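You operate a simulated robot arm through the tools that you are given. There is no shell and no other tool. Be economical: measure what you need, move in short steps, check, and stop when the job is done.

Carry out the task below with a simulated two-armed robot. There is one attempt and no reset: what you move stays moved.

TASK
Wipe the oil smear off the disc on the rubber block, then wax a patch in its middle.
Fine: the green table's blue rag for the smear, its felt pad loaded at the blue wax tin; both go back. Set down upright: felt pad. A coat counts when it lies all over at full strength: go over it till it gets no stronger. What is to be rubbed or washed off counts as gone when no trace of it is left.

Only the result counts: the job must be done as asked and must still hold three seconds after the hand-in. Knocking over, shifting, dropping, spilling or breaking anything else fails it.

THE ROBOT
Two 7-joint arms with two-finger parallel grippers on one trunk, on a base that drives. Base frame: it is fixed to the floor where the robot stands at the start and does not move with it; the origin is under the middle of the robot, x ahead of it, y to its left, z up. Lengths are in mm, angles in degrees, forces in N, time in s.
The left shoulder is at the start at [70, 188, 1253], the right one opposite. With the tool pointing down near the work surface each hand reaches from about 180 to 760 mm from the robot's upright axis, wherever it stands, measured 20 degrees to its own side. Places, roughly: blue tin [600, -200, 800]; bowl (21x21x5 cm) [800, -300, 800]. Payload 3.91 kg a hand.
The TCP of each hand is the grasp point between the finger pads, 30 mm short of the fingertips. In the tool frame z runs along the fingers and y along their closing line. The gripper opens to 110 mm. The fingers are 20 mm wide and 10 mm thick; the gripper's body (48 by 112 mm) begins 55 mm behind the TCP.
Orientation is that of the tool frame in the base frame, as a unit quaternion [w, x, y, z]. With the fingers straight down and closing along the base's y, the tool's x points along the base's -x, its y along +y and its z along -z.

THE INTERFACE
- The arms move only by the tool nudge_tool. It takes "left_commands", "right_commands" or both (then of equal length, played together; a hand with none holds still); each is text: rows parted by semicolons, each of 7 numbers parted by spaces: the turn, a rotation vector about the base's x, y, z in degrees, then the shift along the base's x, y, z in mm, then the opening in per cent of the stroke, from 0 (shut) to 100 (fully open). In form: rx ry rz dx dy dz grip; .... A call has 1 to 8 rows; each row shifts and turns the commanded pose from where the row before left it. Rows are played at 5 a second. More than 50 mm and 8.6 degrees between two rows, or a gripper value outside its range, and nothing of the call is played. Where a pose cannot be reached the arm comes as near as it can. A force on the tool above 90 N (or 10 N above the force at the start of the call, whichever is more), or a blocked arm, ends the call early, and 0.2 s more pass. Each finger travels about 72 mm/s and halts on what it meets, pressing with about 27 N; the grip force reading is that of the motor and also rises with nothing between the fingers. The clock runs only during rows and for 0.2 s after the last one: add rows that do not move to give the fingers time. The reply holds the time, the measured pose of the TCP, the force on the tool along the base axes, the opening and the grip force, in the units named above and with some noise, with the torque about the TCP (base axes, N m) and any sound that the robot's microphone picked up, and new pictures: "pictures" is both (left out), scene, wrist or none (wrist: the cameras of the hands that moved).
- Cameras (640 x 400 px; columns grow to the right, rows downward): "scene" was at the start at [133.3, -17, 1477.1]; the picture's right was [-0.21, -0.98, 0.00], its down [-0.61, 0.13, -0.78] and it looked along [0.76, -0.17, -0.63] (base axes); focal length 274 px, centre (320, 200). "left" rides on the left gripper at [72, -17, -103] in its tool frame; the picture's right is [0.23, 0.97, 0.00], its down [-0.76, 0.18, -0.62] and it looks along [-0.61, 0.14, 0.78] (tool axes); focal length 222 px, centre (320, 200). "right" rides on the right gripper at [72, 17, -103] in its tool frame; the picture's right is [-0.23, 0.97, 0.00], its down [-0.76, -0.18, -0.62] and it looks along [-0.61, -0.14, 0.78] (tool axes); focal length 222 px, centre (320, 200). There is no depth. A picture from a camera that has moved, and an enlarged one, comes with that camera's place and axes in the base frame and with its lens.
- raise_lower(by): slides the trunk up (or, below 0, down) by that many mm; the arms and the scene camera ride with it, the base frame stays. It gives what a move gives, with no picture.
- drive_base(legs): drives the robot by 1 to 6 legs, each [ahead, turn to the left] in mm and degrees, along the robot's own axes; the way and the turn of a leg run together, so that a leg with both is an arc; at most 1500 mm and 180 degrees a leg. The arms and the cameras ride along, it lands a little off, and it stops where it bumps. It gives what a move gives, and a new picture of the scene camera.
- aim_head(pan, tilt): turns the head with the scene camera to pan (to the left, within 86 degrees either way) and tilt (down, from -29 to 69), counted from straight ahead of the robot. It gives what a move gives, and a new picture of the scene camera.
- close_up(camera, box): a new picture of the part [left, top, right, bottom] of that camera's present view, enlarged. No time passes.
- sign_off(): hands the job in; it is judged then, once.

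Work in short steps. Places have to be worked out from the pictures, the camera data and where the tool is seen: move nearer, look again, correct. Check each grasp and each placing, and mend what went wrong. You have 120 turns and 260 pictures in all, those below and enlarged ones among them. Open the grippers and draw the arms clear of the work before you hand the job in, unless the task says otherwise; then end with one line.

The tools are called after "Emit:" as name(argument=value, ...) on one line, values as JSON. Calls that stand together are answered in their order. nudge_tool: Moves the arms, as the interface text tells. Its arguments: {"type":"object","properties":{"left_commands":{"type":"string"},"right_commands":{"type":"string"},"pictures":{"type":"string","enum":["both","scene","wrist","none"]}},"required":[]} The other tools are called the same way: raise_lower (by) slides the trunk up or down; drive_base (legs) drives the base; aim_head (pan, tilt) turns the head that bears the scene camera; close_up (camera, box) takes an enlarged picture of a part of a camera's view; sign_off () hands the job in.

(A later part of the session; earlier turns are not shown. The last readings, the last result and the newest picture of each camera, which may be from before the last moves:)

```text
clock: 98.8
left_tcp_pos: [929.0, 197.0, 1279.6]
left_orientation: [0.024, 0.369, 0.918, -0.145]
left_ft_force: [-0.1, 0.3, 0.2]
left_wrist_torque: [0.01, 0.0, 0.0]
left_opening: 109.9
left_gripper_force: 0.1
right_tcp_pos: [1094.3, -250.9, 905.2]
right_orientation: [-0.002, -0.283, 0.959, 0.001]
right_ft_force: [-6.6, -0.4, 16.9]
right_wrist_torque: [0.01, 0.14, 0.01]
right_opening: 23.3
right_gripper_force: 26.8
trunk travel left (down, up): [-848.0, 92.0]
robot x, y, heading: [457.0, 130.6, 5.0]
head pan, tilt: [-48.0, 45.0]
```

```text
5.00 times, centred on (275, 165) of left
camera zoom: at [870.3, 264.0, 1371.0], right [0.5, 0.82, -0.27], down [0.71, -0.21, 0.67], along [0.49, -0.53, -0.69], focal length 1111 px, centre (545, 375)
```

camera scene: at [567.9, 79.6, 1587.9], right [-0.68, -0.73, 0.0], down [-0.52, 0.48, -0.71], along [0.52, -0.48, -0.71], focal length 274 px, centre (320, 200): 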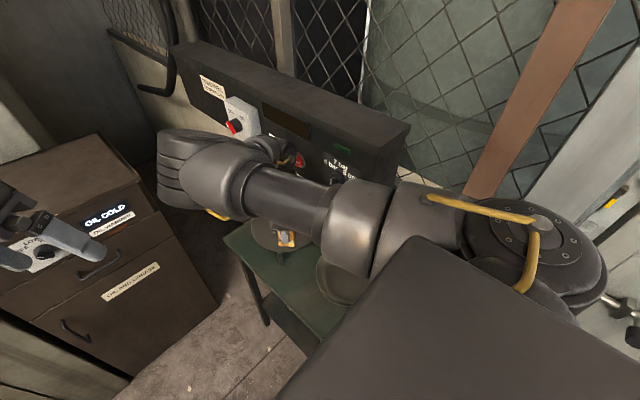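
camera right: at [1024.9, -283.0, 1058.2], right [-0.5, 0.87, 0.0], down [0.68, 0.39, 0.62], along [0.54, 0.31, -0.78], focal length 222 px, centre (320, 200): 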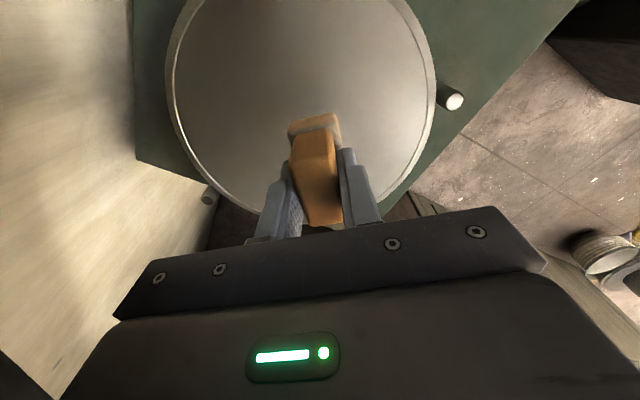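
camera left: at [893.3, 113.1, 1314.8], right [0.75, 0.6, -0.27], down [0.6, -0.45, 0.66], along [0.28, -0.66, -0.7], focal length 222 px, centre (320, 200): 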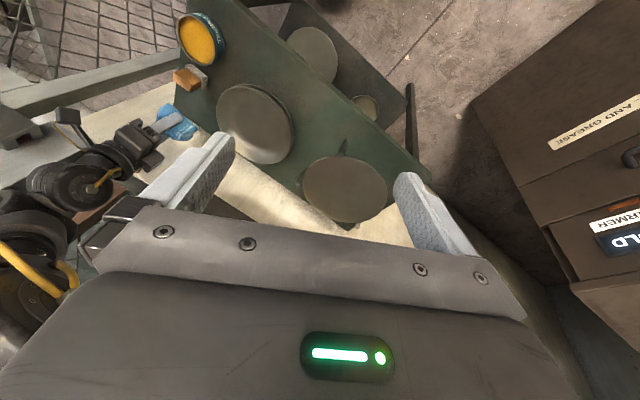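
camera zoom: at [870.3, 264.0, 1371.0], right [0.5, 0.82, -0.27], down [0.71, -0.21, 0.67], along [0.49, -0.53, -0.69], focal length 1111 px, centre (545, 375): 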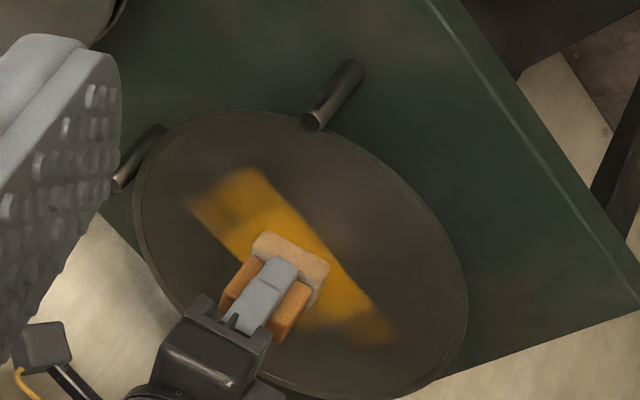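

The coat is uneven so far. I'll do more passes in both directions, going a bit further toward +y.

Emit:
nudge_tool(right_commands="0 0 0 -20 -10 0 0;0 0 0 0 25 0 0;0 0 0 0 22 0 0;0 0 0 14 0 0 0;0 0 0 0 -25 0 0;0 0 0 0 -22 0 0;0 0 0 14 0 0 0;0 0 0 0 25 0 0", pictures="none")

Emit:
nudge_tool(right_commands="0 0 0 0 22 0 0;0 0 0 14 0 0 0;0 0 0 0 -25 0 0;0 0 0 0 -22 0 0;0 0 0 -21 0 0 0;0 0 0 -21 8 0 0;0 0 0 21 8 0 0;0 0 0 21 0 0 0", pictures="none")

Emit:
nudge_tool(right_commands="0 0 0 -21 8 0 0;0 0 0 -21 0 0 0;0 0 0 21 8 0 0;0 0 0 21 0 0 0;0 0 0 -21 8 0 0;0 0 0 -21 0 0 0;0 0 0 21 6 0 0;0 0 0 21 0 0 0", pictures="none")

Emit:
nudge_tool(right_commands="0 0 0 0 0 10 0;0 0 0 -20 0 30 0;0 0 0 -40 0 20 0;0 0 0 -45 5 0 0;0 0 0 -45 5 0 0;0 0 0 -45 5 0 0", pictures="none")

Emit:
close_up(camera="scene", box=[220, 180, 340, 255])

Emit:
close_up(camera="left", box=[220, 125, 330, 205])

```text
clock: 100.7
left_tcp_pos: [929.9, 199.0, 1279.1]
left_orientation: [0.023, 0.369, 0.918, -0.146]
left_ft_force: [-0.2, 0.2, -0.2]
left_wrist_torque: [0.01, 0.03, 0.0]
left_opening: 109.9
left_gripper_force: 0.0
right_tcp_pos: [1104.6, -232.9, 904.9]
right_orientation: [-0.001, -0.283, 0.959, 0.001]
right_ft_force: [-0.7, -2.8, 12.5]
right_wrist_torque: [-0.19, -0.12, -0.03]
right_opening: 23.4
right_gripper_force: 26.8
trunk travel left (down, up): [-848.0, 92.0]
robot x, y, heading: [458.0, 130.9, 4.9]
head pan, tilt: [-48.0, 45.0]
```

```text
clock: 102.5
left_tcp_pos: [928.5, 197.3, 1280.2]
left_orientation: [0.023, 0.368, 0.918, -0.144]
left_ft_force: [0.1, 0.3, 0.4]
left_wrist_torque: [0.02, -0.02, -0.02]
left_opening: 109.9
left_gripper_force: 0.0
right_tcp_pos: [1117.9, -247.5, 905.4]
right_orientation: [-0.001, -0.285, 0.959, 0.001]
right_ft_force: [-4.2, -1.5, 12.7]
right_wrist_torque: [-0.13, 0.04, 0.06]
right_opening: 23.3
right_gripper_force: 26.9
trunk travel left (down, up): [-848.0, 92.0]
robot x, y, heading: [457.3, 132.9, 5.0]
head pan, tilt: [-48.0, 45.0]
```

```text
clock: 104.2
left_tcp_pos: [927.1, 199.5, 1280.1]
left_orientation: [0.025, 0.369, 0.918, -0.144]
left_ft_force: [-0.3, -0.3, 0.9]
left_wrist_torque: [-0.04, -0.01, -0.01]
left_opening: 110.0
left_gripper_force: 0.0
right_tcp_pos: [1115.2, -214.0, 904.9]
right_orientation: [-0.001, -0.284, 0.959, 0.0]
right_ft_force: [-9.3, -5.6, 29.7]
right_wrist_torque: [-0.25, 0.36, 0.1]
right_opening: 23.3
right_gripper_force: 27.7
trunk travel left (down, up): [-848.0, 92.0]
robot x, y, heading: [454.4, 134.2, 5.1]
head pan, tilt: [-48.0, 45.0]
```

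```text
clock: 105.7
left_tcp_pos: [931.6, 197.9, 1278.9]
left_orientation: [0.023, 0.369, 0.918, -0.144]
left_ft_force: [-0.3, 0.5, 0.1]
left_wrist_torque: [0.02, 0.0, 0.01]
left_opening: 110.0
left_gripper_force: 0.1
right_tcp_pos: [923.5, -199.0, 963.3]
right_orientation: [0.0, -0.286, 0.958, 0.002]
right_ft_force: [0.5, -0.2, -0.2]
right_wrist_torque: [0.02, 0.02, 0.0]
right_opening: 23.4
right_gripper_force: 26.5
trunk travel left (down, up): [-848.0, 92.0]
robot x, y, heading: [455.4, 130.0, 5.1]
head pan, tilt: [-48.0, 45.0]
```

```text
5.33 times, centred on (280, 218) of scene
camera zoom: at [564.2, 82.2, 1553.3], right [-0.68, -0.73, 0.0], down [-0.52, 0.48, -0.71], along [0.52, -0.48, -0.71], focal length 1461 px, centre (533, 107)
```

zoom: 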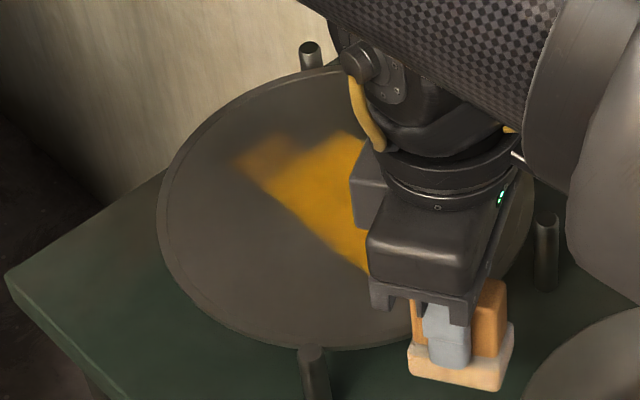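

```text
5.00 times, centred on (275, 165) of left
camera zoom: at [871.5, 264.7, 1370.5], right [0.5, 0.82, -0.28], down [0.72, -0.21, 0.67], along [0.49, -0.53, -0.69], focal length 1111 px, centre (545, 375)
```

zoom: 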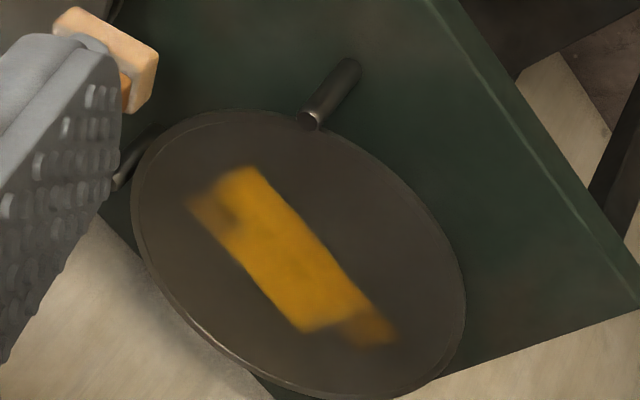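

The coat stops sharply at y≈-219, so the patch looks like a rectangle of about x 1028–1170, y -220…-285. Two corners remain weak: near (1038,-280) and the far end x>1145. I'll go back with more yaw for reach and work those areas.

Emit:
nudge_tool(right_commands="0 0 0 45 -10 0 0;0 0 0 45 -10 0 0;0 0 0 45 -15 0 0;0 0 0 15 -25 -30 0;0 0 0 -10 -3 -20 0;0 0 0 0 0 -9 0", pictures="none")

```text
clock: 107.0
left_tcp_pos: [929.1, 200.2, 1278.4]
left_orientation: [0.023, 0.369, 0.918, -0.144]
left_ft_force: [-0.2, 0.8, -0.3]
left_wrist_torque: [-0.05, 0.02, 0.01]
left_opening: 110.2
left_gripper_force: 0.1
right_tcp_pos: [1064.8, -263.3, 904.4]
right_orientation: [0.0, -0.284, 0.959, 0.0]
right_ft_force: [0.5, 0.2, 15.0]
right_wrist_torque: [0.01, -0.1, -0.07]
right_opening: 23.5
right_gripper_force: 26.4
trunk travel left (down, up): [-848.0, 92.0]
robot x, y, heading: [457.4, 131.6, 5.2]
head pan, tilt: [-48.0, 45.0]
```

15 N contact at the near corner. I'll work that corner and then sweep along the y≈-264 edge to the far end.

Emit:
nudge_tool(right_commands="0 0 0 -14 0 0 0;0 0 0 14 -3 0 0;0 0 0 -14 0 0 0;0 0 0 0 15 0 0;0 0 0 14 0 0 0;0 0 0 -14 0 0 0;0 0 0 0 -15 0 0;0 0 0 20 0 0 0", pictures="none")

Emit:
nudge_tool(right_commands="0 0 0 22 0 0 0;0 0 5 22 0 0 0;0 0 5 15 3 0 0;0 0 4 10 3 0 0;0 0 0 10 3 0 0;0 0 0 -20 0 0 0;0 0 0 20 5 0 0;0 0 0 5 0 0 0", pictures="none")

```text
clock: 108.8
left_tcp_pos: [930.2, 196.2, 1279.2]
left_orientation: [0.023, 0.368, 0.918, -0.144]
left_ft_force: [-0.1, 0.1, 0.3]
left_wrist_torque: [-0.02, 0.0, -0.03]
left_opening: 110.0
left_gripper_force: 0.2
right_tcp_pos: [1066.2, -266.2, 904.8]
right_orientation: [-0.001, -0.283, 0.959, 0.002]
right_ft_force: [-3.5, -1.0, 9.3]
right_wrist_torque: [-0.06, -0.02, 0.02]
right_opening: 23.8
right_gripper_force: 27.2
trunk travel left (down, up): [-848.0, 92.0]
robot x, y, heading: [457.0, 129.0, 5.1]
head pan, tilt: [-48.0, 45.0]
```

```text
clock: 110.7
left_tcp_pos: [923.9, 213.7, 1281.1]
left_orientation: [0.027, 0.368, 0.917, -0.148]
left_ft_force: [0.8, 0.1, -0.4]
left_wrist_torque: [0.0, 0.02, -0.01]
left_opening: 109.9
left_gripper_force: 0.1
right_tcp_pos: [1145.6, -240.8, 915.5]
right_orientation: [-0.001, -0.401, 0.916, -0.005]
right_ft_force: [-0.3, -0.2, -0.6]
right_wrist_torque: [0.06, -0.01, 0.0]
right_opening: 23.2
right_gripper_force: 27.0
right hand out of reach, approached as far as the arm can: row 8
trunk travel left (down, up): [-848.0, 92.0]
robot x, y, heading: [460.9, 128.7, 5.4]
head pan, tilt: [-48.0, 45.0]
```

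The hand rose to 915 near the reach limit. I'll look.

Emit:
nudge_tool(right_commands="0 0 0 -10 -5 0 0", pictures="both")

Emit:
close_up(camera="left", box=[220, 125, 330, 205])

```text
clock: 111.0
left_tcp_pos: [929.5, 210.4, 1276.7]
left_orientation: [0.025, 0.368, 0.918, -0.149]
left_ft_force: [0.5, 0.6, -0.7]
left_wrist_torque: [0.03, 0.02, 0.01]
left_opening: 109.9
left_gripper_force: 0.0
right_tcp_pos: [1138.2, -241.2, 907.0]
right_orientation: [-0.005, -0.404, 0.915, 0.0]
right_ft_force: [-0.1, 0.2, -0.4]
right_wrist_torque: [0.07, -0.05, 0.0]
right_opening: 23.5
right_gripper_force: 27.2
trunk travel left (down, up): [-848.0, 92.0]
robot x, y, heading: [459.0, 133.7, 5.2]
head pan, tilt: [-48.0, 45.0]
camera scene: at [564.1, 103.0, 1553.0], right [-0.68, -0.74, 0.01], down [-0.52, 0.47, -0.71], along [0.52, -0.49, -0.7], focal length 274 px, centre (320, 200)
camera right: at [1077.9, -284.5, 1010.8], right [-0.57, 0.82, 0.0], down [0.65, 0.45, 0.61], along [0.5, 0.35, -0.79], focal length 222 px, centre (320, 200)
```

scene: 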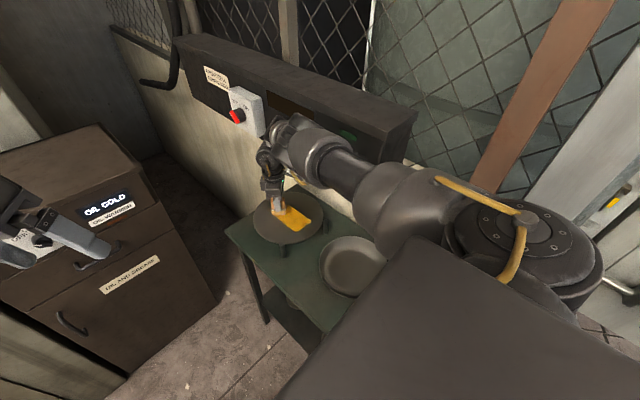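
right: 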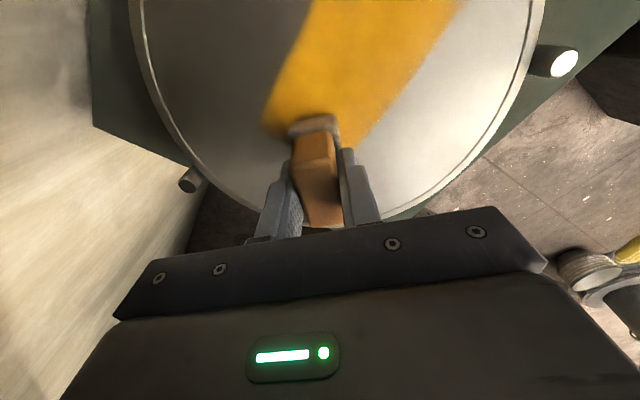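

```text
5.00 times, centred on (275, 165) of left
camera zoom: at [871.3, 279.4, 1368.0], right [0.5, 0.82, -0.28], down [0.72, -0.2, 0.67], along [0.49, -0.54, -0.69], focal length 1111 px, centre (545, 375)
```

zoom: 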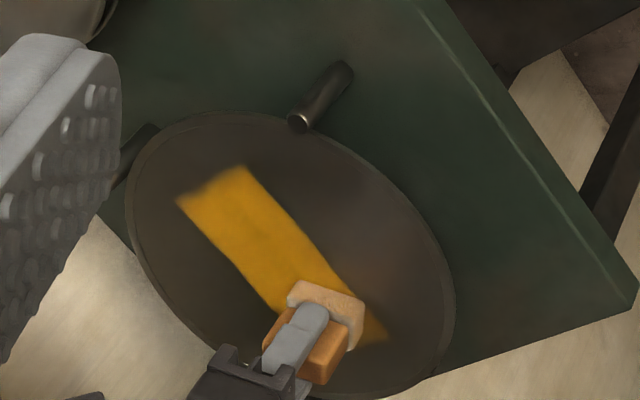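

The torso is leaning (the head camera shifted about 20 mm in +y), so the arm is pressing on something, probably the panel. I'll lift and back off.

Emit:
nudge_tool(right_commands="0 0 0 -5 5 15 0;0 0 0 -20 5 20 0;0 0 0 -30 5 10 0;0 0 0 -30 0 0 0", pictures="scene")

```text
clock: 112.0
left_tcp_pos: [934.2, 200.1, 1277.7]
left_orientation: [0.021, 0.368, 0.918, -0.144]
left_ft_force: [0.4, 0.4, 0.7]
left_wrist_torque: [-0.03, 0.01, -0.04]
left_opening: 109.7
left_gripper_force: 0.1
right_tcp_pos: [1055.6, -241.1, 949.9]
right_orientation: [-0.003, -0.399, 0.917, 0.0]
right_ft_force: [0.0, 0.4, -1.1]
right_wrist_torque: [-0.01, 0.03, -0.03]
right_opening: 23.3
right_gripper_force: 27.4
trunk travel left (down, up): [-848.0, 92.0]
robot x, y, heading: [455.1, 133.5, 5.2]
head pan, tilt: [-48.0, 45.0]
camera scene: at [569.0, 84.6, 1553.0], right [-0.68, -0.73, 0.0], down [-0.52, 0.48, -0.71], along [0.52, -0.48, -0.71], focal length 274 px, centre (320, 200)
```

scene: 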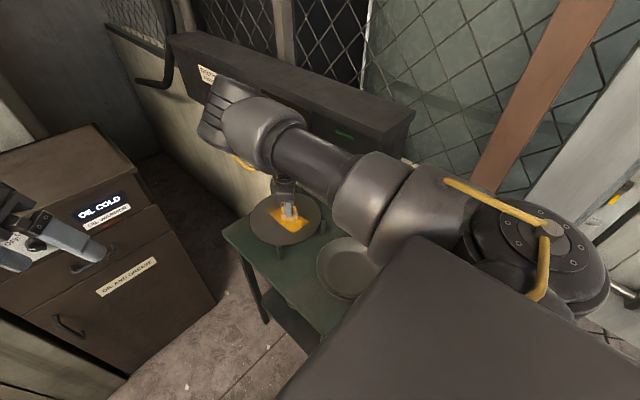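

Clear again. Turning the base left by 15° brings the right shoulder closer to the disc, so the elbow needs less extension and stays off the panel.

Emit:
drive_base(legs=[[0, 15]])

Emit:
aim_head(pan=-62, tilt=45)

```text
clock: 113.3
left_tcp_pos: [882.3, 313.0, 1276.7]
left_orientation: [0.041, 0.245, 0.959, -0.14]
left_ft_force: [1.2, -3.6, -0.8]
left_wrist_torque: [0.24, 0.15, -0.09]
left_opening: 110.1
left_gripper_force: 0.1
right_tcp_pos: [1116.0, -80.9, 950.0]
right_orientation: [-0.003, -0.516, 0.856, 0.001]
right_ft_force: [-3.4, -4.9, -1.3]
right_wrist_torque: [0.36, -0.25, -0.01]
right_opening: 23.4
right_gripper_force: 27.2
trunk travel left (down, up): [-848.0, 92.0]
robot x, y, heading: [438.5, 129.8, 15.9]
head pan, tilt: [-48.0, 45.0]
camera scene: at [556.8, 101.2, 1553.0], right [-0.53, -0.85, 0.0], down [-0.6, 0.38, -0.71], along [0.6, -0.37, -0.71], focal length 274 px, centre (320, 200)
```

scene: 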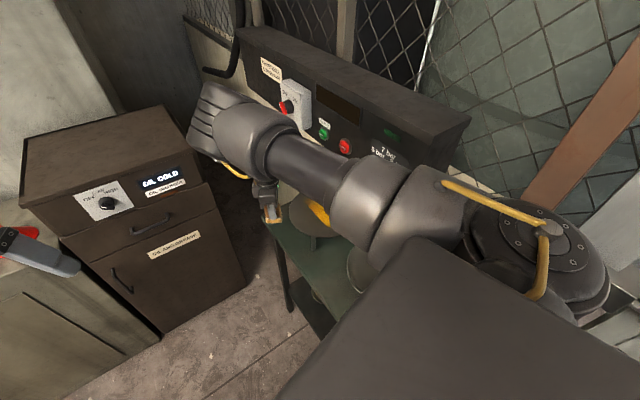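

```text
clock: 114.1
left_tcp_pos: [881.9, 314.2, 1278.6]
left_orientation: [0.041, 0.245, 0.958, -0.14]
left_ft_force: [-0.8, 0.2, 0.4]
left_wrist_torque: [-0.01, 0.0, 0.0]
left_opening: 110.0
left_gripper_force: 0.0
right_tcp_pos: [1114.5, -80.0, 950.2]
right_orientation: [-0.004, -0.516, 0.857, 0.002]
right_ft_force: [0.2, 0.9, -0.3]
right_wrist_torque: [-0.01, 0.0, 0.02]
right_opening: 23.5
right_gripper_force: 26.8
trunk travel left (down, up): [-848.0, 92.0]
robot x, y, heading: [440.5, 132.2, 16.2]
head pan, tilt: [-62.0, 45.0]
camera scene: at [542.9, 87.4, 1553.2], right [-0.72, -0.69, 0.0], down [-0.49, 0.51, -0.71], along [0.49, -0.51, -0.71], focal length 274 px, centre (320, 200)
```

scene: 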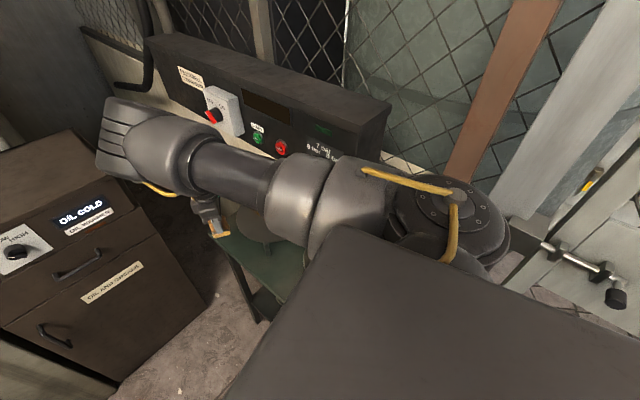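

The base slid back to (440,132), heading 16 — perhaps the left arm brushed something. I'll ease forward 22 mm and check.

Emit:
drive_base(legs=[[22, 0]])

Emit:
nudge_tool(right_commands="0 0 -8 -20 -40 0 0;0 0 -8 0 -45 0 0;0 0 -8 0 -45 0 0;0 0 0 0 -30 0 0", pictures="both")

```text
clock: 114.9
left_tcp_pos: [890.2, 319.5, 1279.2]
left_orientation: [0.043, 0.244, 0.959, -0.14]
left_ft_force: [1.2, -3.1, -0.3]
left_wrist_torque: [0.2, 0.1, -0.04]
left_opening: 109.8
left_gripper_force: 0.0
right_tcp_pos: [1123.7, -72.9, 952.2]
right_orientation: [-0.002, -0.516, 0.856, 0.001]
right_ft_force: [-3.1, -3.7, -1.7]
right_wrist_torque: [0.27, -0.27, 0.0]
right_opening: 23.3
right_gripper_force: 26.6
trunk travel left (down, up): [-848.0, 92.0]
robot x, y, heading: [450.3, 134.4, 13.7]
head pan, tilt: [-62.0, 45.0]
camera scene: at [548.8, 90.6, 1553.5], right [-0.75, -0.66, 0.0], down [-0.47, 0.53, -0.71], along [0.47, -0.53, -0.7], focal length 274 px, centre (320, 200)
```

scene: 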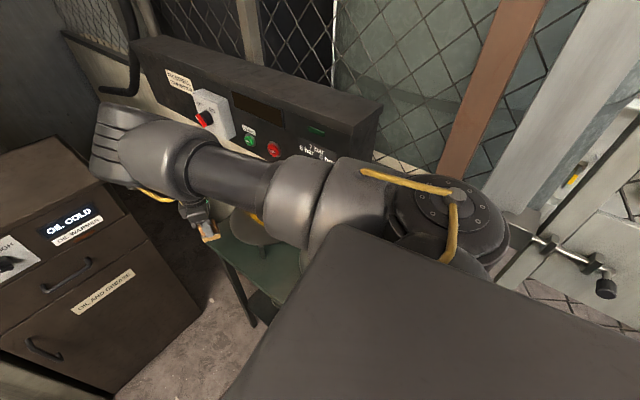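

```text
clock: 115.9
left_tcp_pos: [893.2, 315.3, 1278.1]
left_orientation: [0.042, 0.245, 0.959, -0.139]
left_ft_force: [-0.8, -0.9, 0.8]
left_wrist_torque: [0.01, -0.01, 0.0]
left_opening: 110.2
left_gripper_force: 0.0
right_tcp_pos: [1104.6, -235.8, 948.4]
right_orientation: [-0.002, -0.328, 0.945, 0.003]
right_ft_force: [-0.1, -0.4, -0.1]
right_wrist_torque: [-0.04, -0.01, -0.01]
right_opening: 23.7
right_gripper_force: 27.2
trunk travel left (down, up): [-848.0, 92.0]
robot x, y, heading: [449.6, 135.0, 13.6]
head pan, tilt: [-62.0, 45.0]
camera scene: at [552.7, 85.6, 1553.0], right [-0.75, -0.66, 0.0], down [-0.47, 0.53, -0.71], along [0.47, -0.53, -0.71], focal length 274 px, centre (320, 200)
camera right: at [1038.1, -269.0, 1052.5], right [-0.42, 0.91, 0.01], down [0.71, 0.33, 0.62], along [0.56, 0.27, -0.78], focal length 222 px, centre (320, 200)
```

scene: 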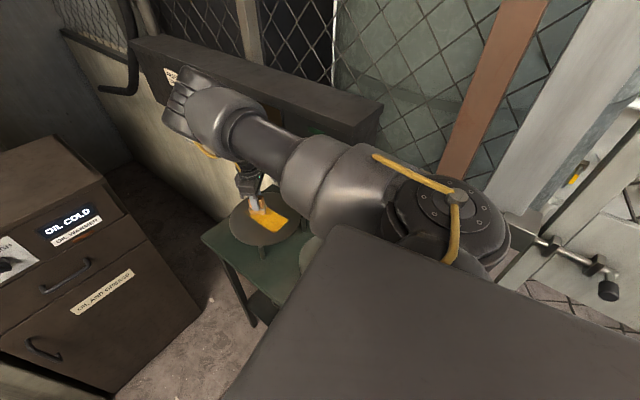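
right: 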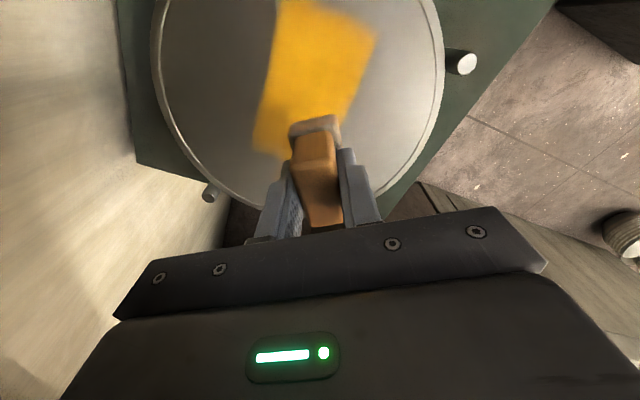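

The patch reads as roughly x 1030–1165, y -220…-290 about the disc centre. I'll move to the far part in the air first and check that the reach is free of sway.

Emit:
nudge_tool(right_commands="0 0 0 20 -5 -15 0;0 0 0 15 -5 -10 0;0 0 0 0 0 0 0", pictures="scene")

```text
clock: 116.7
left_tcp_pos: [893.2, 318.6, 1278.2]
left_orientation: [0.041, 0.244, 0.959, -0.14]
left_ft_force: [0.0, -0.9, -0.7]
left_wrist_torque: [-0.01, -0.02, 0.01]
left_opening: 109.8
left_gripper_force: 0.1
right_tcp_pos: [1138.9, -246.2, 924.5]
right_orientation: [-0.002, -0.326, 0.945, 0.002]
right_ft_force: [0.1, -0.1, -0.3]
right_wrist_torque: [-0.03, 0.01, 0.04]
right_opening: 23.4
right_gripper_force: 26.7
trunk travel left (down, up): [-848.0, 92.0]
robot x, y, heading: [451.4, 132.2, 13.4]
head pan, tilt: [-62.0, 45.0]
camera scene: at [551.9, 88.1, 1553.2], right [-0.75, -0.66, 0.0], down [-0.47, 0.53, -0.71], along [0.47, -0.53, -0.71], focal length 274 px, centre (320, 200)
```

scene: 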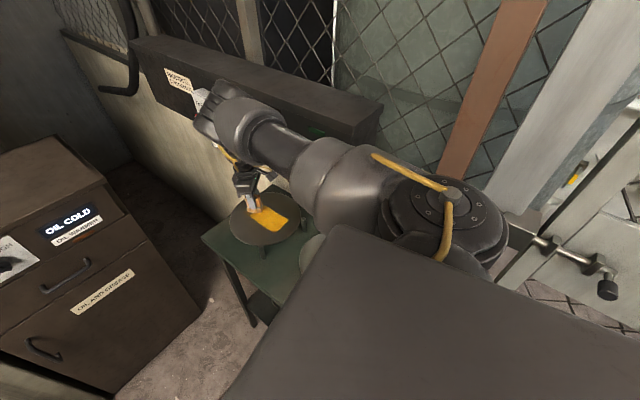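

No sway. Lowering to contact here.

Emit:
nudge_tool(right_commands="0 0 0 -3 3 -12 0;0 0 0 0 0 -7 0;0 0 0 0 0 -2 0", pictures="none")

```text
clock: 117.5
left_tcp_pos: [889.9, 319.1, 1278.4]
left_orientation: [0.042, 0.244, 0.959, -0.14]
left_ft_force: [-0.2, -0.4, -0.2]
left_wrist_torque: [0.02, 0.02, -0.04]
left_opening: 110.1
left_gripper_force: 0.1
right_tcp_pos: [1137.7, -241.4, 906.2]
right_orientation: [0.0, -0.328, 0.945, -0.001]
right_ft_force: [4.2, -3.1, 21.3]
right_wrist_torque: [-0.3, -0.02, -0.02]
right_opening: 23.4
right_gripper_force: 27.2
trunk travel left (down, up): [-848.0, 92.0]
robot x, y, heading: [450.3, 134.9, 13.7]
head pan, tilt: [-62.0, 45.0]
```

Contact at 21 N with no sway. Rubbing the far part.

Emit:
nudge_tool(right_commands="0 0 0 0 18 0 0;0 0 0 -12 0 0 0;0 0 0 0 -18 0 0;0 0 0 12 0 0 0;0 0 0 0 18 0 0;0 0 0 0 -18 0 0;0 0 0 -6 0 0 0", pictures="none")

Emit:
nudge_tool(right_commands="0 0 0 0 -8 0 0;0 0 0 6 0 0 0;0 0 0 -12 -5 0 0;0 0 0 12 0 0 0;0 0 0 -12 -4 0 0;0 0 0 12 0 0 0;0 0 0 0 10 0 0;0 0 0 0 8 0 0", pictures="scene")

```text
clock: 119.1
left_tcp_pos: [891.5, 318.7, 1278.8]
left_orientation: [0.042, 0.243, 0.959, -0.141]
left_ft_force: [0.2, 0.4, -0.1]
left_wrist_torque: [-0.03, 0.0, 0.02]
left_opening: 110.0
left_gripper_force: 0.0
right_tcp_pos: [1131.8, -239.0, 905.9]
right_orientation: [0.0, -0.328, 0.945, 0.001]
right_ft_force: [5.7, 5.0, 19.2]
right_wrist_torque: [0.1, -0.17, 0.02]
right_opening: 23.6
right_gripper_force: 27.4
trunk travel left (down, up): [-848.0, 92.0]
robot x, y, heading: [448.7, 136.1, 13.7]
head pan, tilt: [-62.0, 45.0]
```

```text
clock: 120.9
left_tcp_pos: [891.6, 318.5, 1278.1]
left_orientation: [0.043, 0.244, 0.959, -0.14]
left_ft_force: [0.2, 0.3, 0.1]
left_wrist_torque: [-0.03, 0.02, -0.02]
left_opening: 110.0
left_gripper_force: 0.1
right_tcp_pos: [1135.8, -240.1, 904.9]
right_orientation: [-0.003, -0.327, 0.945, 0.001]
right_ft_force: [-1.1, -4.0, 13.9]
right_wrist_torque: [-0.29, 0.05, 0.03]
right_opening: 23.1
right_gripper_force: 26.8
trunk travel left (down, up): [-848.0, 92.0]
robot x, y, heading: [448.8, 135.6, 13.3]
head pan, tilt: [-62.0, 45.0]
camera scene: at [550.3, 89.5, 1553.3], right [-0.75, -0.66, 0.0], down [-0.47, 0.53, -0.71], along [0.47, -0.53, -0.71], focal length 274 px, centre (320, 200)
```

scene: 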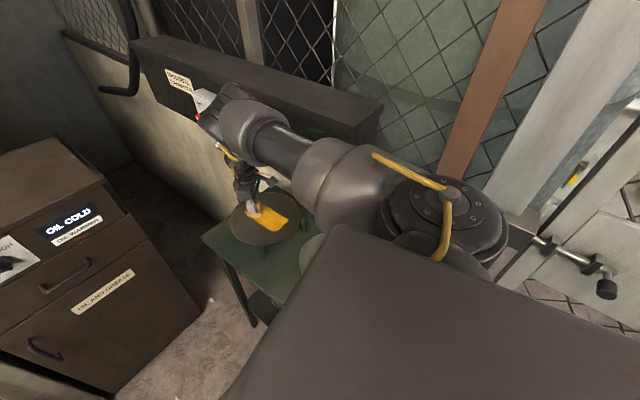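

I'll lift, retract and inspect the whole coat.

Emit:
nudge_tool(right_commands="0 0 0 0 0 15 0;0 0 0 -20 10 25 0;0 0 0 -40 15 10 0;0 0 0 -40 25 0 0;0 0 0 -35 30 0 0;0 0 0 -35 30 0 0;0 0 0 -35 30 0 0", pictures="scene")

Emit:
close_up(camera="left", box=[0, 0, 640, 400])

```text
clock: 122.5
left_tcp_pos: [891.3, 318.6, 1278.2]
left_orientation: [0.043, 0.245, 0.958, -0.141]
left_ft_force: [-0.5, 0.0, -0.5]
left_wrist_torque: [-0.01, -0.01, -0.05]
left_opening: 110.0
left_gripper_force: 0.1
right_tcp_pos: [932.5, -99.1, 954.0]
right_orientation: [-0.003, -0.327, 0.945, 0.001]
right_ft_force: [-0.5, 0.6, -1.5]
right_wrist_torque: [-0.01, 0.01, 0.02]
right_opening: 23.4
right_gripper_force: 26.7
trunk travel left (down, up): [-848.0, 92.0]
robot x, y, heading: [448.5, 136.5, 13.5]
head pan, tilt: [-62.0, 45.0]
camera scene: at [551.2, 89.4, 1553.3], right [-0.75, -0.66, 0.0], down [-0.47, 0.53, -0.71], along [0.47, -0.53, -0.71], focal length 274 px, centre (320, 200)
```

scene: 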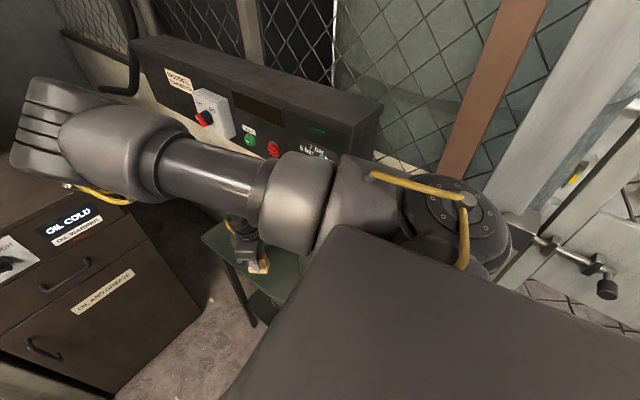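

```text
1.00 times, centred on (320, 200) of left (not enlarged: the box is as wide or as high as the picture)
camera zoom: at [817.9, 368.5, 1369.8], right [0.27, 0.92, -0.28], down [0.75, -0.02, 0.67], along [0.61, -0.39, -0.69], focal length 222 px, centre (320, 200)
```

zoom: 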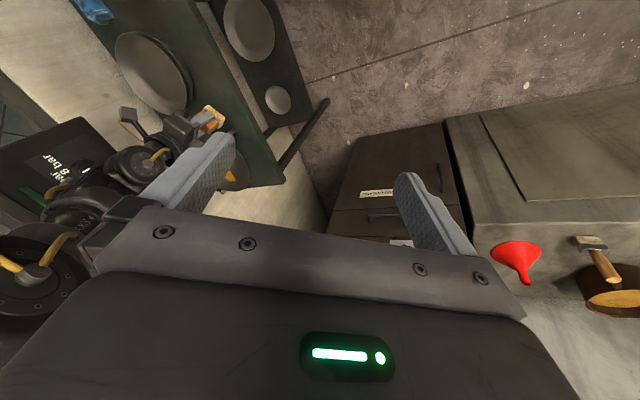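

The arm hides the disc; I'll yaw the left hand to view it.

Emit:
nudge_tool(left_commands="0 0 -8 10 -20 0 100;0 0 -8 10 -20 0 100;0 0 -8 10 -20 0 100;0 0 0 10 -20 0 100", pictures="wrist")

```text
clock: 123.5
left_tcp_pos: [931.8, 233.9, 1279.8]
left_orientation: [0.01, 0.439, 0.886, -0.146]
left_ft_force: [0.1, 0.1, 0.1]
left_wrist_torque: [0.04, 0.02, 0.0]
left_opening: 110.0
left_gripper_force: 0.0
right_tcp_pos: [933.9, -102.9, 953.0]
right_orientation: [-0.003, -0.327, 0.945, 0.003]
right_ft_force: [0.2, 0.2, -0.4]
right_wrist_torque: [0.01, 0.01, 0.02]
right_opening: 23.4
right_gripper_force: 26.8
trunk travel left (down, up): [-848.0, 92.0]
robot x, y, heading: [451.1, 134.9, 13.5]
head pan, tilt: [-62.0, 45.0]
camera left: at [884.6, 308.7, 1372.3], right [0.62, 0.73, -0.28], down [0.67, -0.32, 0.66], along [0.4, -0.6, -0.7], focal length 222 px, centre (320, 200)
```

left: 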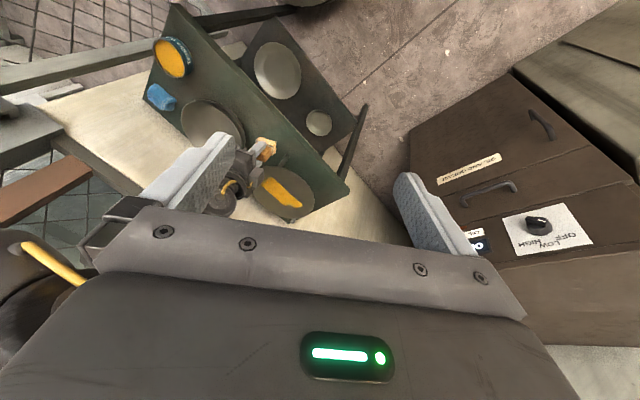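

Emit:
close_up(camera="left", box=[240, 155, 328, 225])

```text
5.71 times, centred on (284, 190) of left
camera zoom: at [884.6, 308.7, 1372.3], right [0.62, 0.73, -0.28], down [0.67, -0.32, 0.66], along [0.4, -0.6, -0.7], focal length 1269 px, centre (526, 257)
```

zoom: 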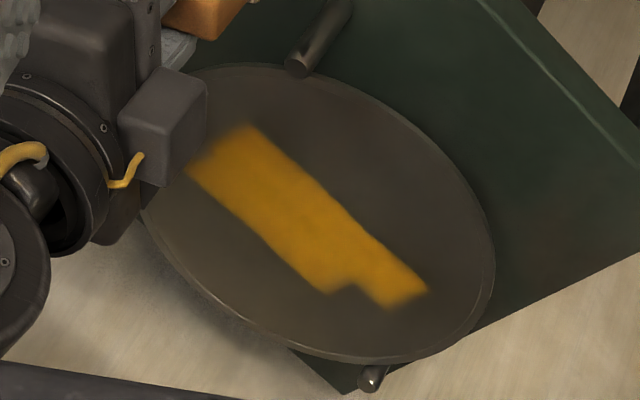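

Only the far -y corner (x 1145–1174, y -245…-285) is missing; the rest looks even. To get the sole's corner there I need less yaw (~190°). I'll return and test it in the air.

Emit:
nudge_tool(right_commands="0 0 -4 35 -30 0 0;0 0 -4 35 -30 0 0;0 0 -4 35 -30 0 0;0 0 -4 35 -30 0 0;0 0 -4 35 -20 0 0;0 0 -4 20 -15 -10 0;0 0 -4 0 0 0 0", pictures="both")

```text
clock: 125.1
left_tcp_pos: [932.4, 242.5, 1278.0]
left_orientation: [0.013, 0.438, 0.886, -0.149]
left_ft_force: [-0.4, -0.4, -0.1]
left_wrist_torque: [-0.03, 0.01, -0.04]
left_opening: 109.8
left_gripper_force: 0.1
right_tcp_pos: [1102.2, -260.8, 958.5]
right_orientation: [-0.002, -0.093, 0.996, 0.002]
right_ft_force: [11.6, 25.2, -3.3]
right_wrist_torque: [-2.41, 1.2, 0.39]
right_opening: 23.5
right_gripper_force: 27.2
right hand out of reach, approached as far as the arm can: row 6, 7
trunk travel left (down, up): [-848.0, 92.0]
robot x, y, heading: [448.5, 132.1, 13.9]
head pan, tilt: [-62.0, 45.0]
camera scene: at [555.2, 94.5, 1553.0], right [-0.75, -0.67, 0.0], down [-0.47, 0.52, -0.71], along [0.47, -0.53, -0.71], focal length 274 px, centre (320, 200)
camera right: at [1028.4, -259.3, 1061.9], right [0.04, 1.0, 0.0], down [0.78, -0.04, 0.62], along [0.62, -0.02, -0.78], focal length 222 px, centre (320, 200)
```

scene: 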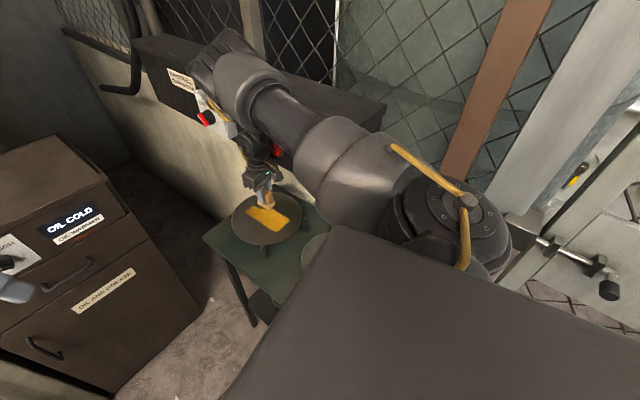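
right: 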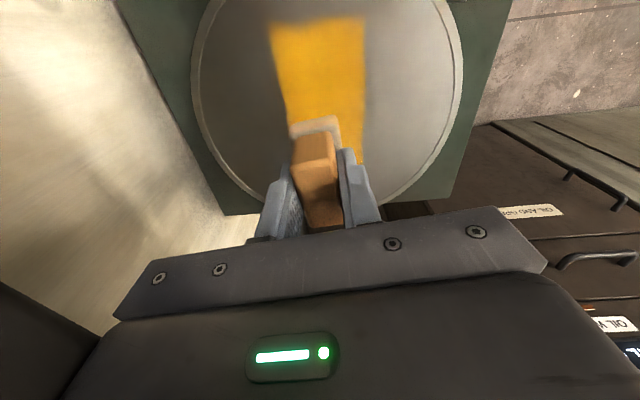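

The gripper body touches the protruding switch box at this height. Earlier, low on the disc (z≈905), y=-266 was free, since the body passes under the panel. I'll ease off in +y, lower, then approach the corner low.

Emit:
nudge_tool(right_commands="0 0 3 0 14 0 0;0 0 3 0 4 -20 0;0 0 0 0 0 -20 0;0 0 0 10 0 -8 0;0 0 0 20 0 0 0", pictures="none")

```text
clock: 126.3
left_tcp_pos: [930.8, 235.3, 1280.5]
left_orientation: [0.011, 0.438, 0.887, -0.146]
left_ft_force: [0.2, -0.7, 0.7]
left_wrist_torque: [0.0, -0.01, -0.01]
left_opening: 110.2
left_gripper_force: 0.1
right_tcp_pos: [1111.3, -257.3, 919.9]
right_orientation: [-0.002, -0.143, 0.99, 0.002]
right_ft_force: [0.7, -0.1, -1.2]
right_wrist_torque: [0.02, 0.0, 0.02]
right_opening: 23.4
right_gripper_force: 27.2
right hand out of reach, approached as far as the arm can: row 4, 5
trunk travel left (down, up): [-848.0, 92.0]
robot x, y, heading: [450.2, 134.3, 13.6]
head pan, tilt: [-62.0, 45.0]
```

At this yaw x is limited to about 1111. Earlier, with a lower trunk, the arm reached further, so I'll lift the hand and lower the trunk 65 mm.

Emit:
nudge_tool(right_commands="0 0 5 -15 15 20 0;0 0 5 -15 10 30 0;0 0 5 0 0 10 0", pictures="none")

Emit:
raise_lower(by=-60)

Emit:
nudge_tool(right_commands="0 0 0 0 0 25 0;0 0 0 0 0 30 0", pictures="none")

Emit:
raise_lower(by=-50)

Emit:
nudge_tool(right_commands="0 0 0 20 -8 0 0;0 0 0 20 -8 0 0;0 0 -4 10 0 0 0;0 0 -4 10 0 0 0", pictures="scene")

```text
clock: 127.1
left_tcp_pos: [932.7, 235.9, 1280.3]
left_orientation: [0.011, 0.439, 0.886, -0.146]
left_ft_force: [0.6, -0.3, -0.4]
left_wrist_torque: [-0.02, 0.01, -0.01]
left_opening: 109.9
left_gripper_force: 0.1
right_tcp_pos: [1082.9, -232.0, 979.6]
right_orientation: [-0.003, -0.269, 0.963, 0.003]
right_ft_force: [0.1, 0.2, -0.7]
right_wrist_torque: [0.0, -0.01, -0.01]
right_opening: 23.6
right_gripper_force: 27.3
trunk travel left (down, up): [-848.0, 92.0]
robot x, y, heading: [449.2, 135.3, 13.5]
head pan, tilt: [-62.0, 45.0]
```

```text
clock: 128.1
left_tcp_pos: [930.5, 236.4, 1220.5]
left_orientation: [0.012, 0.438, 0.887, -0.146]
left_ft_force: [-0.9, -0.1, -0.2]
left_wrist_torque: [0.01, -0.02, 0.02]
left_opening: 110.2
left_gripper_force: 0.1
right_tcp_pos: [1082.4, -231.8, 921.3]
right_orientation: [-0.003, -0.269, 0.963, 0.002]
right_ft_force: [-0.4, 0.4, -0.5]
right_wrist_torque: [-0.01, -0.01, -0.01]
right_opening: 23.1
right_gripper_force: 27.3
trunk travel left (down, up): [-788.0, 152.0]
robot x, y, heading: [452.4, 130.4, 13.8]
head pan, tilt: [-62.0, 45.0]
```

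```text
clock: 128.7
left_tcp_pos: [928.7, 238.3, 1220.7]
left_orientation: [0.011, 0.439, 0.886, -0.147]
left_ft_force: [0.2, 0.3, -0.3]
left_wrist_torque: [0.02, -0.03, 0.01]
left_opening: 109.9
left_gripper_force: 0.0
right_tcp_pos: [1081.6, -231.5, 977.8]
right_orientation: [-0.003, -0.269, 0.963, 0.003]
right_ft_force: [0.1, -0.1, -0.6]
right_wrist_torque: [0.03, -0.03, -0.01]
right_opening: 23.3
right_gripper_force: 26.9
trunk travel left (down, up): [-788.0, 152.0]
robot x, y, heading: [450.9, 136.2, 13.6]
head pan, tilt: [-62.0, 45.0]
```

```text
clock: 129.6
left_tcp_pos: [931.2, 235.6, 1170.8]
left_orientation: [0.011, 0.438, 0.887, -0.145]
left_ft_force: [-0.5, 0.2, 0.2]
left_wrist_torque: [0.0, -0.02, 0.02]
left_opening: 109.9
left_gripper_force: 0.1
right_tcp_pos: [1082.4, -231.5, 926.4]
right_orientation: [-0.003, -0.269, 0.963, 0.002]
right_ft_force: [-0.2, 0.0, -0.1]
right_wrist_torque: [-0.01, 0.02, 0.01]
right_opening: 23.4
right_gripper_force: 27.2
trunk travel left (down, up): [-738.0, 202.0]
robot x, y, heading: [445.9, 137.1, 13.6]
head pan, tilt: [-62.0, 45.0]
```

```text
clock: 130.6
left_tcp_pos: [931.5, 235.9, 1170.1]
left_orientation: [0.011, 0.438, 0.887, -0.146]
left_ft_force: [0.4, 0.5, 0.2]
left_wrist_torque: [0.01, 0.02, 0.05]
left_opening: 110.2
left_gripper_force: 0.0
right_tcp_pos: [1143.2, -249.2, 925.3]
right_orientation: [-0.002, -0.201, 0.98, 0.003]
right_ft_force: [-1.1, -0.2, -1.2]
right_wrist_torque: [0.02, -0.03, 0.02]
right_opening: 23.5
right_gripper_force: 26.9
trunk travel left (down, up): [-738.0, 202.0]
robot x, y, heading: [451.1, 131.2, 13.8]
head pan, tilt: [-62.0, 45.0]
camera scene: at [553.3, 86.5, 1443.0], right [-0.75, -0.66, 0.0], down [-0.47, 0.53, -0.71], along [0.47, -0.53, -0.71], focal length 274 px, centre (320, 200)
```

scene: 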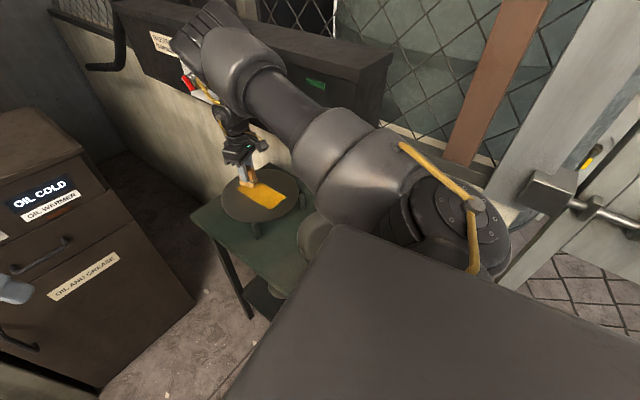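

Lower trunk works: (1143,-249) at yaw 203 is reachable. Lowering to contact.

Emit:
nudge_tool(right_commands="0 0 -4 0 0 -12 0;0 0 0 0 0 -7 0;0 0 0 0 0 -2 0", pictures="none")

Emit:
nudge_tool(right_commands="0 0 0 0 -8 0 0;0 0 0 0 -6 0 0;0 0 0 -12 0 0 0;0 0 0 12 -3 0 0", pictures="none")

```text
clock: 131.4
left_tcp_pos: [929.6, 237.0, 1170.6]
left_orientation: [0.011, 0.438, 0.887, -0.145]
left_ft_force: [-0.1, 0.0, -0.2]
left_wrist_torque: [-0.01, 0.02, -0.01]
left_opening: 109.9
left_gripper_force: 0.0
right_tcp_pos: [1143.2, -247.6, 906.9]
right_orientation: [-0.001, -0.166, 0.986, 0.002]
right_ft_force: [-0.1, -1.6, 7.9]
right_wrist_torque: [-0.16, 0.03, 0.01]
right_opening: 23.5
right_gripper_force: 26.8
trunk travel left (down, up): [-738.0, 202.0]
robot x, y, heading: [446.5, 134.7, 13.7]
head pan, tilt: [-62.0, 45.0]
```

```text
clock: 132.4
left_tcp_pos: [929.7, 236.1, 1171.4]
left_orientation: [0.011, 0.438, 0.887, -0.146]
left_ft_force: [0.9, -0.4, -0.6]
left_wrist_torque: [0.01, 0.04, 0.0]
left_opening: 110.0
left_gripper_force: 0.0
right_tcp_pos: [1143.2, -264.8, 905.9]
right_orientation: [-0.002, -0.167, 0.986, 0.003]
right_ft_force: [-0.8, 0.9, 5.1]
right_wrist_torque: [-0.07, 0.02, -0.01]
right_opening: 23.4
right_gripper_force: 27.2
trunk travel left (down, up): [-738.0, 202.0]
robot x, y, heading: [448.4, 133.2, 13.5]
head pan, tilt: [-62.0, 45.0]
```

At (1143,-265) with no panel contact. I'll press slightly more and rub the corner.

Emit:
nudge_tool(right_commands="0 0 0 0 0 -1.5 0;0 0 0 -12 -3 0 0;0 0 0 14 0 0 0;0 0 0 -14 -3 0 0;0 0 0 14 0 0 0;0 0 0 0 10 0 0;0 0 0 0 -10 0 0;0 0 0 3 0 0 0", pictures="none")

Emit:
nudge_tool(right_commands="0 0 0 -15 0 0 0;0 0 0 15 0 0 0;0 0 0 0 12 0 0;0 0 0 0 -12 0 0;0 0 0 -15 0 0 0;0 0 0 15 0 0 0;0 0 0 0 15 0 0;0 0 0 0 15 0 0", pictures="none")

Emit:
nudge_tool(right_commands="0 0 0 0 15 0 0;0 0 0 -25 -10 0 0;0 0 0 25 -10 0 0;0 0 0 0 20 0 0;0 0 0 0 0 15 0;0 0 0 -40 10 25 0;0 0 4 -40 20 10 0;0 0 4 -40 25 0 0", pictures="scene")

Emit:
close_up(camera="left", box=[0, 0, 640, 400])

```text
clock: 134.2
left_tcp_pos: [927.9, 237.0, 1171.9]
left_orientation: [0.012, 0.439, 0.887, -0.145]
left_ft_force: [-0.2, -0.9, 0.2]
left_wrist_torque: [0.02, -0.02, -0.04]
left_opening: 109.9
left_gripper_force: 0.0
right_tcp_pos: [1144.5, -268.1, 906.0]
right_orientation: [-0.001, -0.168, 0.986, 0.002]
right_ft_force: [-2.2, 3.3, 10.3]
right_wrist_torque: [-0.04, 0.09, 0.01]
right_opening: 23.5
right_gripper_force: 26.8
trunk travel left (down, up): [-738.0, 202.0]
robot x, y, heading: [449.8, 134.0, 13.4]
head pan, tilt: [-62.0, 45.0]
```

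```text
clock: 136.0
left_tcp_pos: [928.4, 238.3, 1171.8]
left_orientation: [0.012, 0.437, 0.887, -0.146]
left_ft_force: [0.0, 0.9, -0.1]
left_wrist_torque: [-0.03, 0.01, -0.01]
left_opening: 109.8
left_gripper_force: 0.1
right_tcp_pos: [1146.8, -240.2, 906.6]
right_orientation: [-0.001, -0.168, 0.986, 0.002]
right_ft_force: [-2.6, -2.1, 14.3]
right_wrist_torque: [-0.15, -0.06, -0.03]
right_opening: 23.3
right_gripper_force: 26.7
trunk travel left (down, up): [-738.0, 202.0]
robot x, y, heading: [450.9, 140.2, 13.6]
head pan, tilt: [-62.0, 45.0]
```

```text
clock: 137.8
left_tcp_pos: [929.8, 237.7, 1169.8]
left_orientation: [0.012, 0.438, 0.887, -0.146]
left_ft_force: [0.1, -0.5, 0.1]
left_wrist_torque: [-0.01, 0.0, -0.03]
left_opening: 110.0
left_gripper_force: 0.2
right_tcp_pos: [1026.9, -170.5, 953.4]
right_orientation: [-0.002, -0.236, 0.972, 0.002]
right_ft_force: [-0.1, 0.2, -0.4]
right_wrist_torque: [0.02, -0.01, -0.01]
right_opening: 23.5
right_gripper_force: 26.8
trunk travel left (down, up): [-738.0, 202.0]
robot x, y, heading: [447.0, 135.5, 13.7]
head pan, tilt: [-62.0, 45.0]
camera scene: at [552.6, 89.1, 1443.1], right [-0.75, -0.66, 0.0], down [-0.47, 0.53, -0.71], along [0.47, -0.53, -0.71], focal length 274 px, centre (320, 200)
```

scene: 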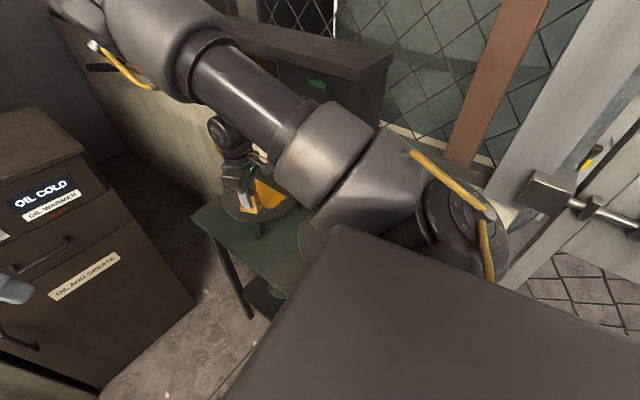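

```text
1.00 times, centred on (320, 200) of left (not enlarged: the box is as wide or as high as the picture)
camera zoom: at [883.5, 312.8, 1262.0], right [0.62, 0.73, -0.28], down [0.68, -0.32, 0.67], along [0.4, -0.6, -0.69], focal length 222 px, centre (320, 200)
```

zoom: 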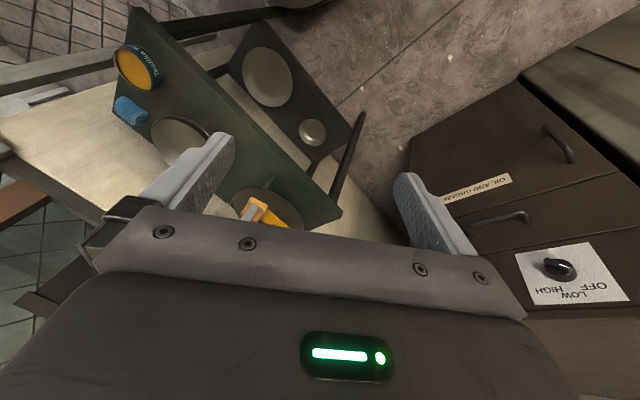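

I'll retract the right hand and raise the left one for a clear view.

Emit:
nudge_tool(right_commands="0 0 4 -40 20 0 0;0 0 0 -40 20 0 0;0 0 0 -40 20 0 0;0 0 0 -20 10 0 0", left_commands="0 0 -6 0 -10 40 100;0 0 -6 0 -10 40 100;0 0 0 0 -10 40 100;0 0 0 0 0 20 100", pictures="wrist")

```text
clock: 138.8
left_tcp_pos: [931.6, 208.6, 1311.1]
left_orientation: [-0.003, 0.528, 0.836, -0.147]
left_ft_force: [0.4, -0.2, 0.1]
left_wrist_torque: [0.01, -0.02, -0.02]
left_opening: 110.1
left_gripper_force: 0.1
right_tcp_pos: [887.3, -99.6, 953.4]
right_orientation: [-0.001, -0.269, 0.963, 0.001]
right_ft_force: [-0.9, 0.4, -0.7]
right_wrist_torque: [-0.01, -0.02, 0.04]
right_opening: 23.4
right_gripper_force: 26.6
trunk travel left (down, up): [-738.0, 202.0]
robot x, y, heading: [451.3, 132.5, 13.6]
head pan, tilt: [-62.0, 45.0]
camera right: at [817.1, -124.5, 1057.8], right [-0.31, 0.95, 0.0], down [0.75, 0.24, 0.62], along [0.59, 0.2, -0.78], focal length 222 px, centre (320, 200)
camera left: at [901.0, 292.0, 1402.2], right [0.76, 0.59, -0.28], down [0.59, -0.45, 0.67], along [0.27, -0.67, -0.69], focal length 222 px, centre (320, 200)
```

right: 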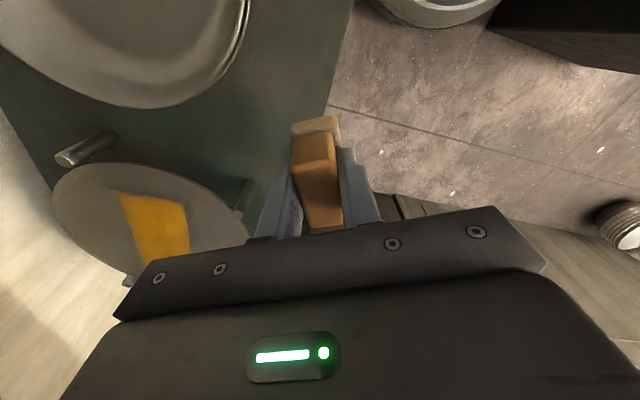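
left: 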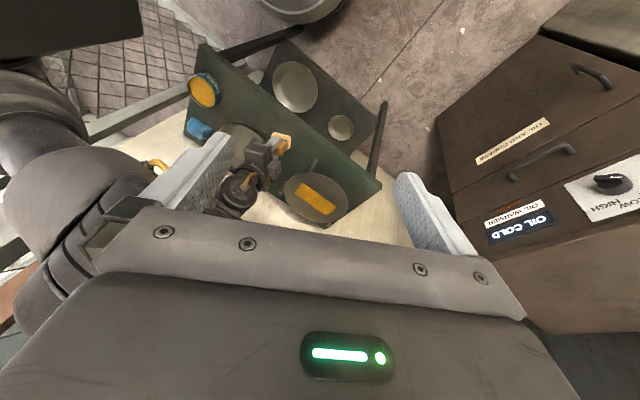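

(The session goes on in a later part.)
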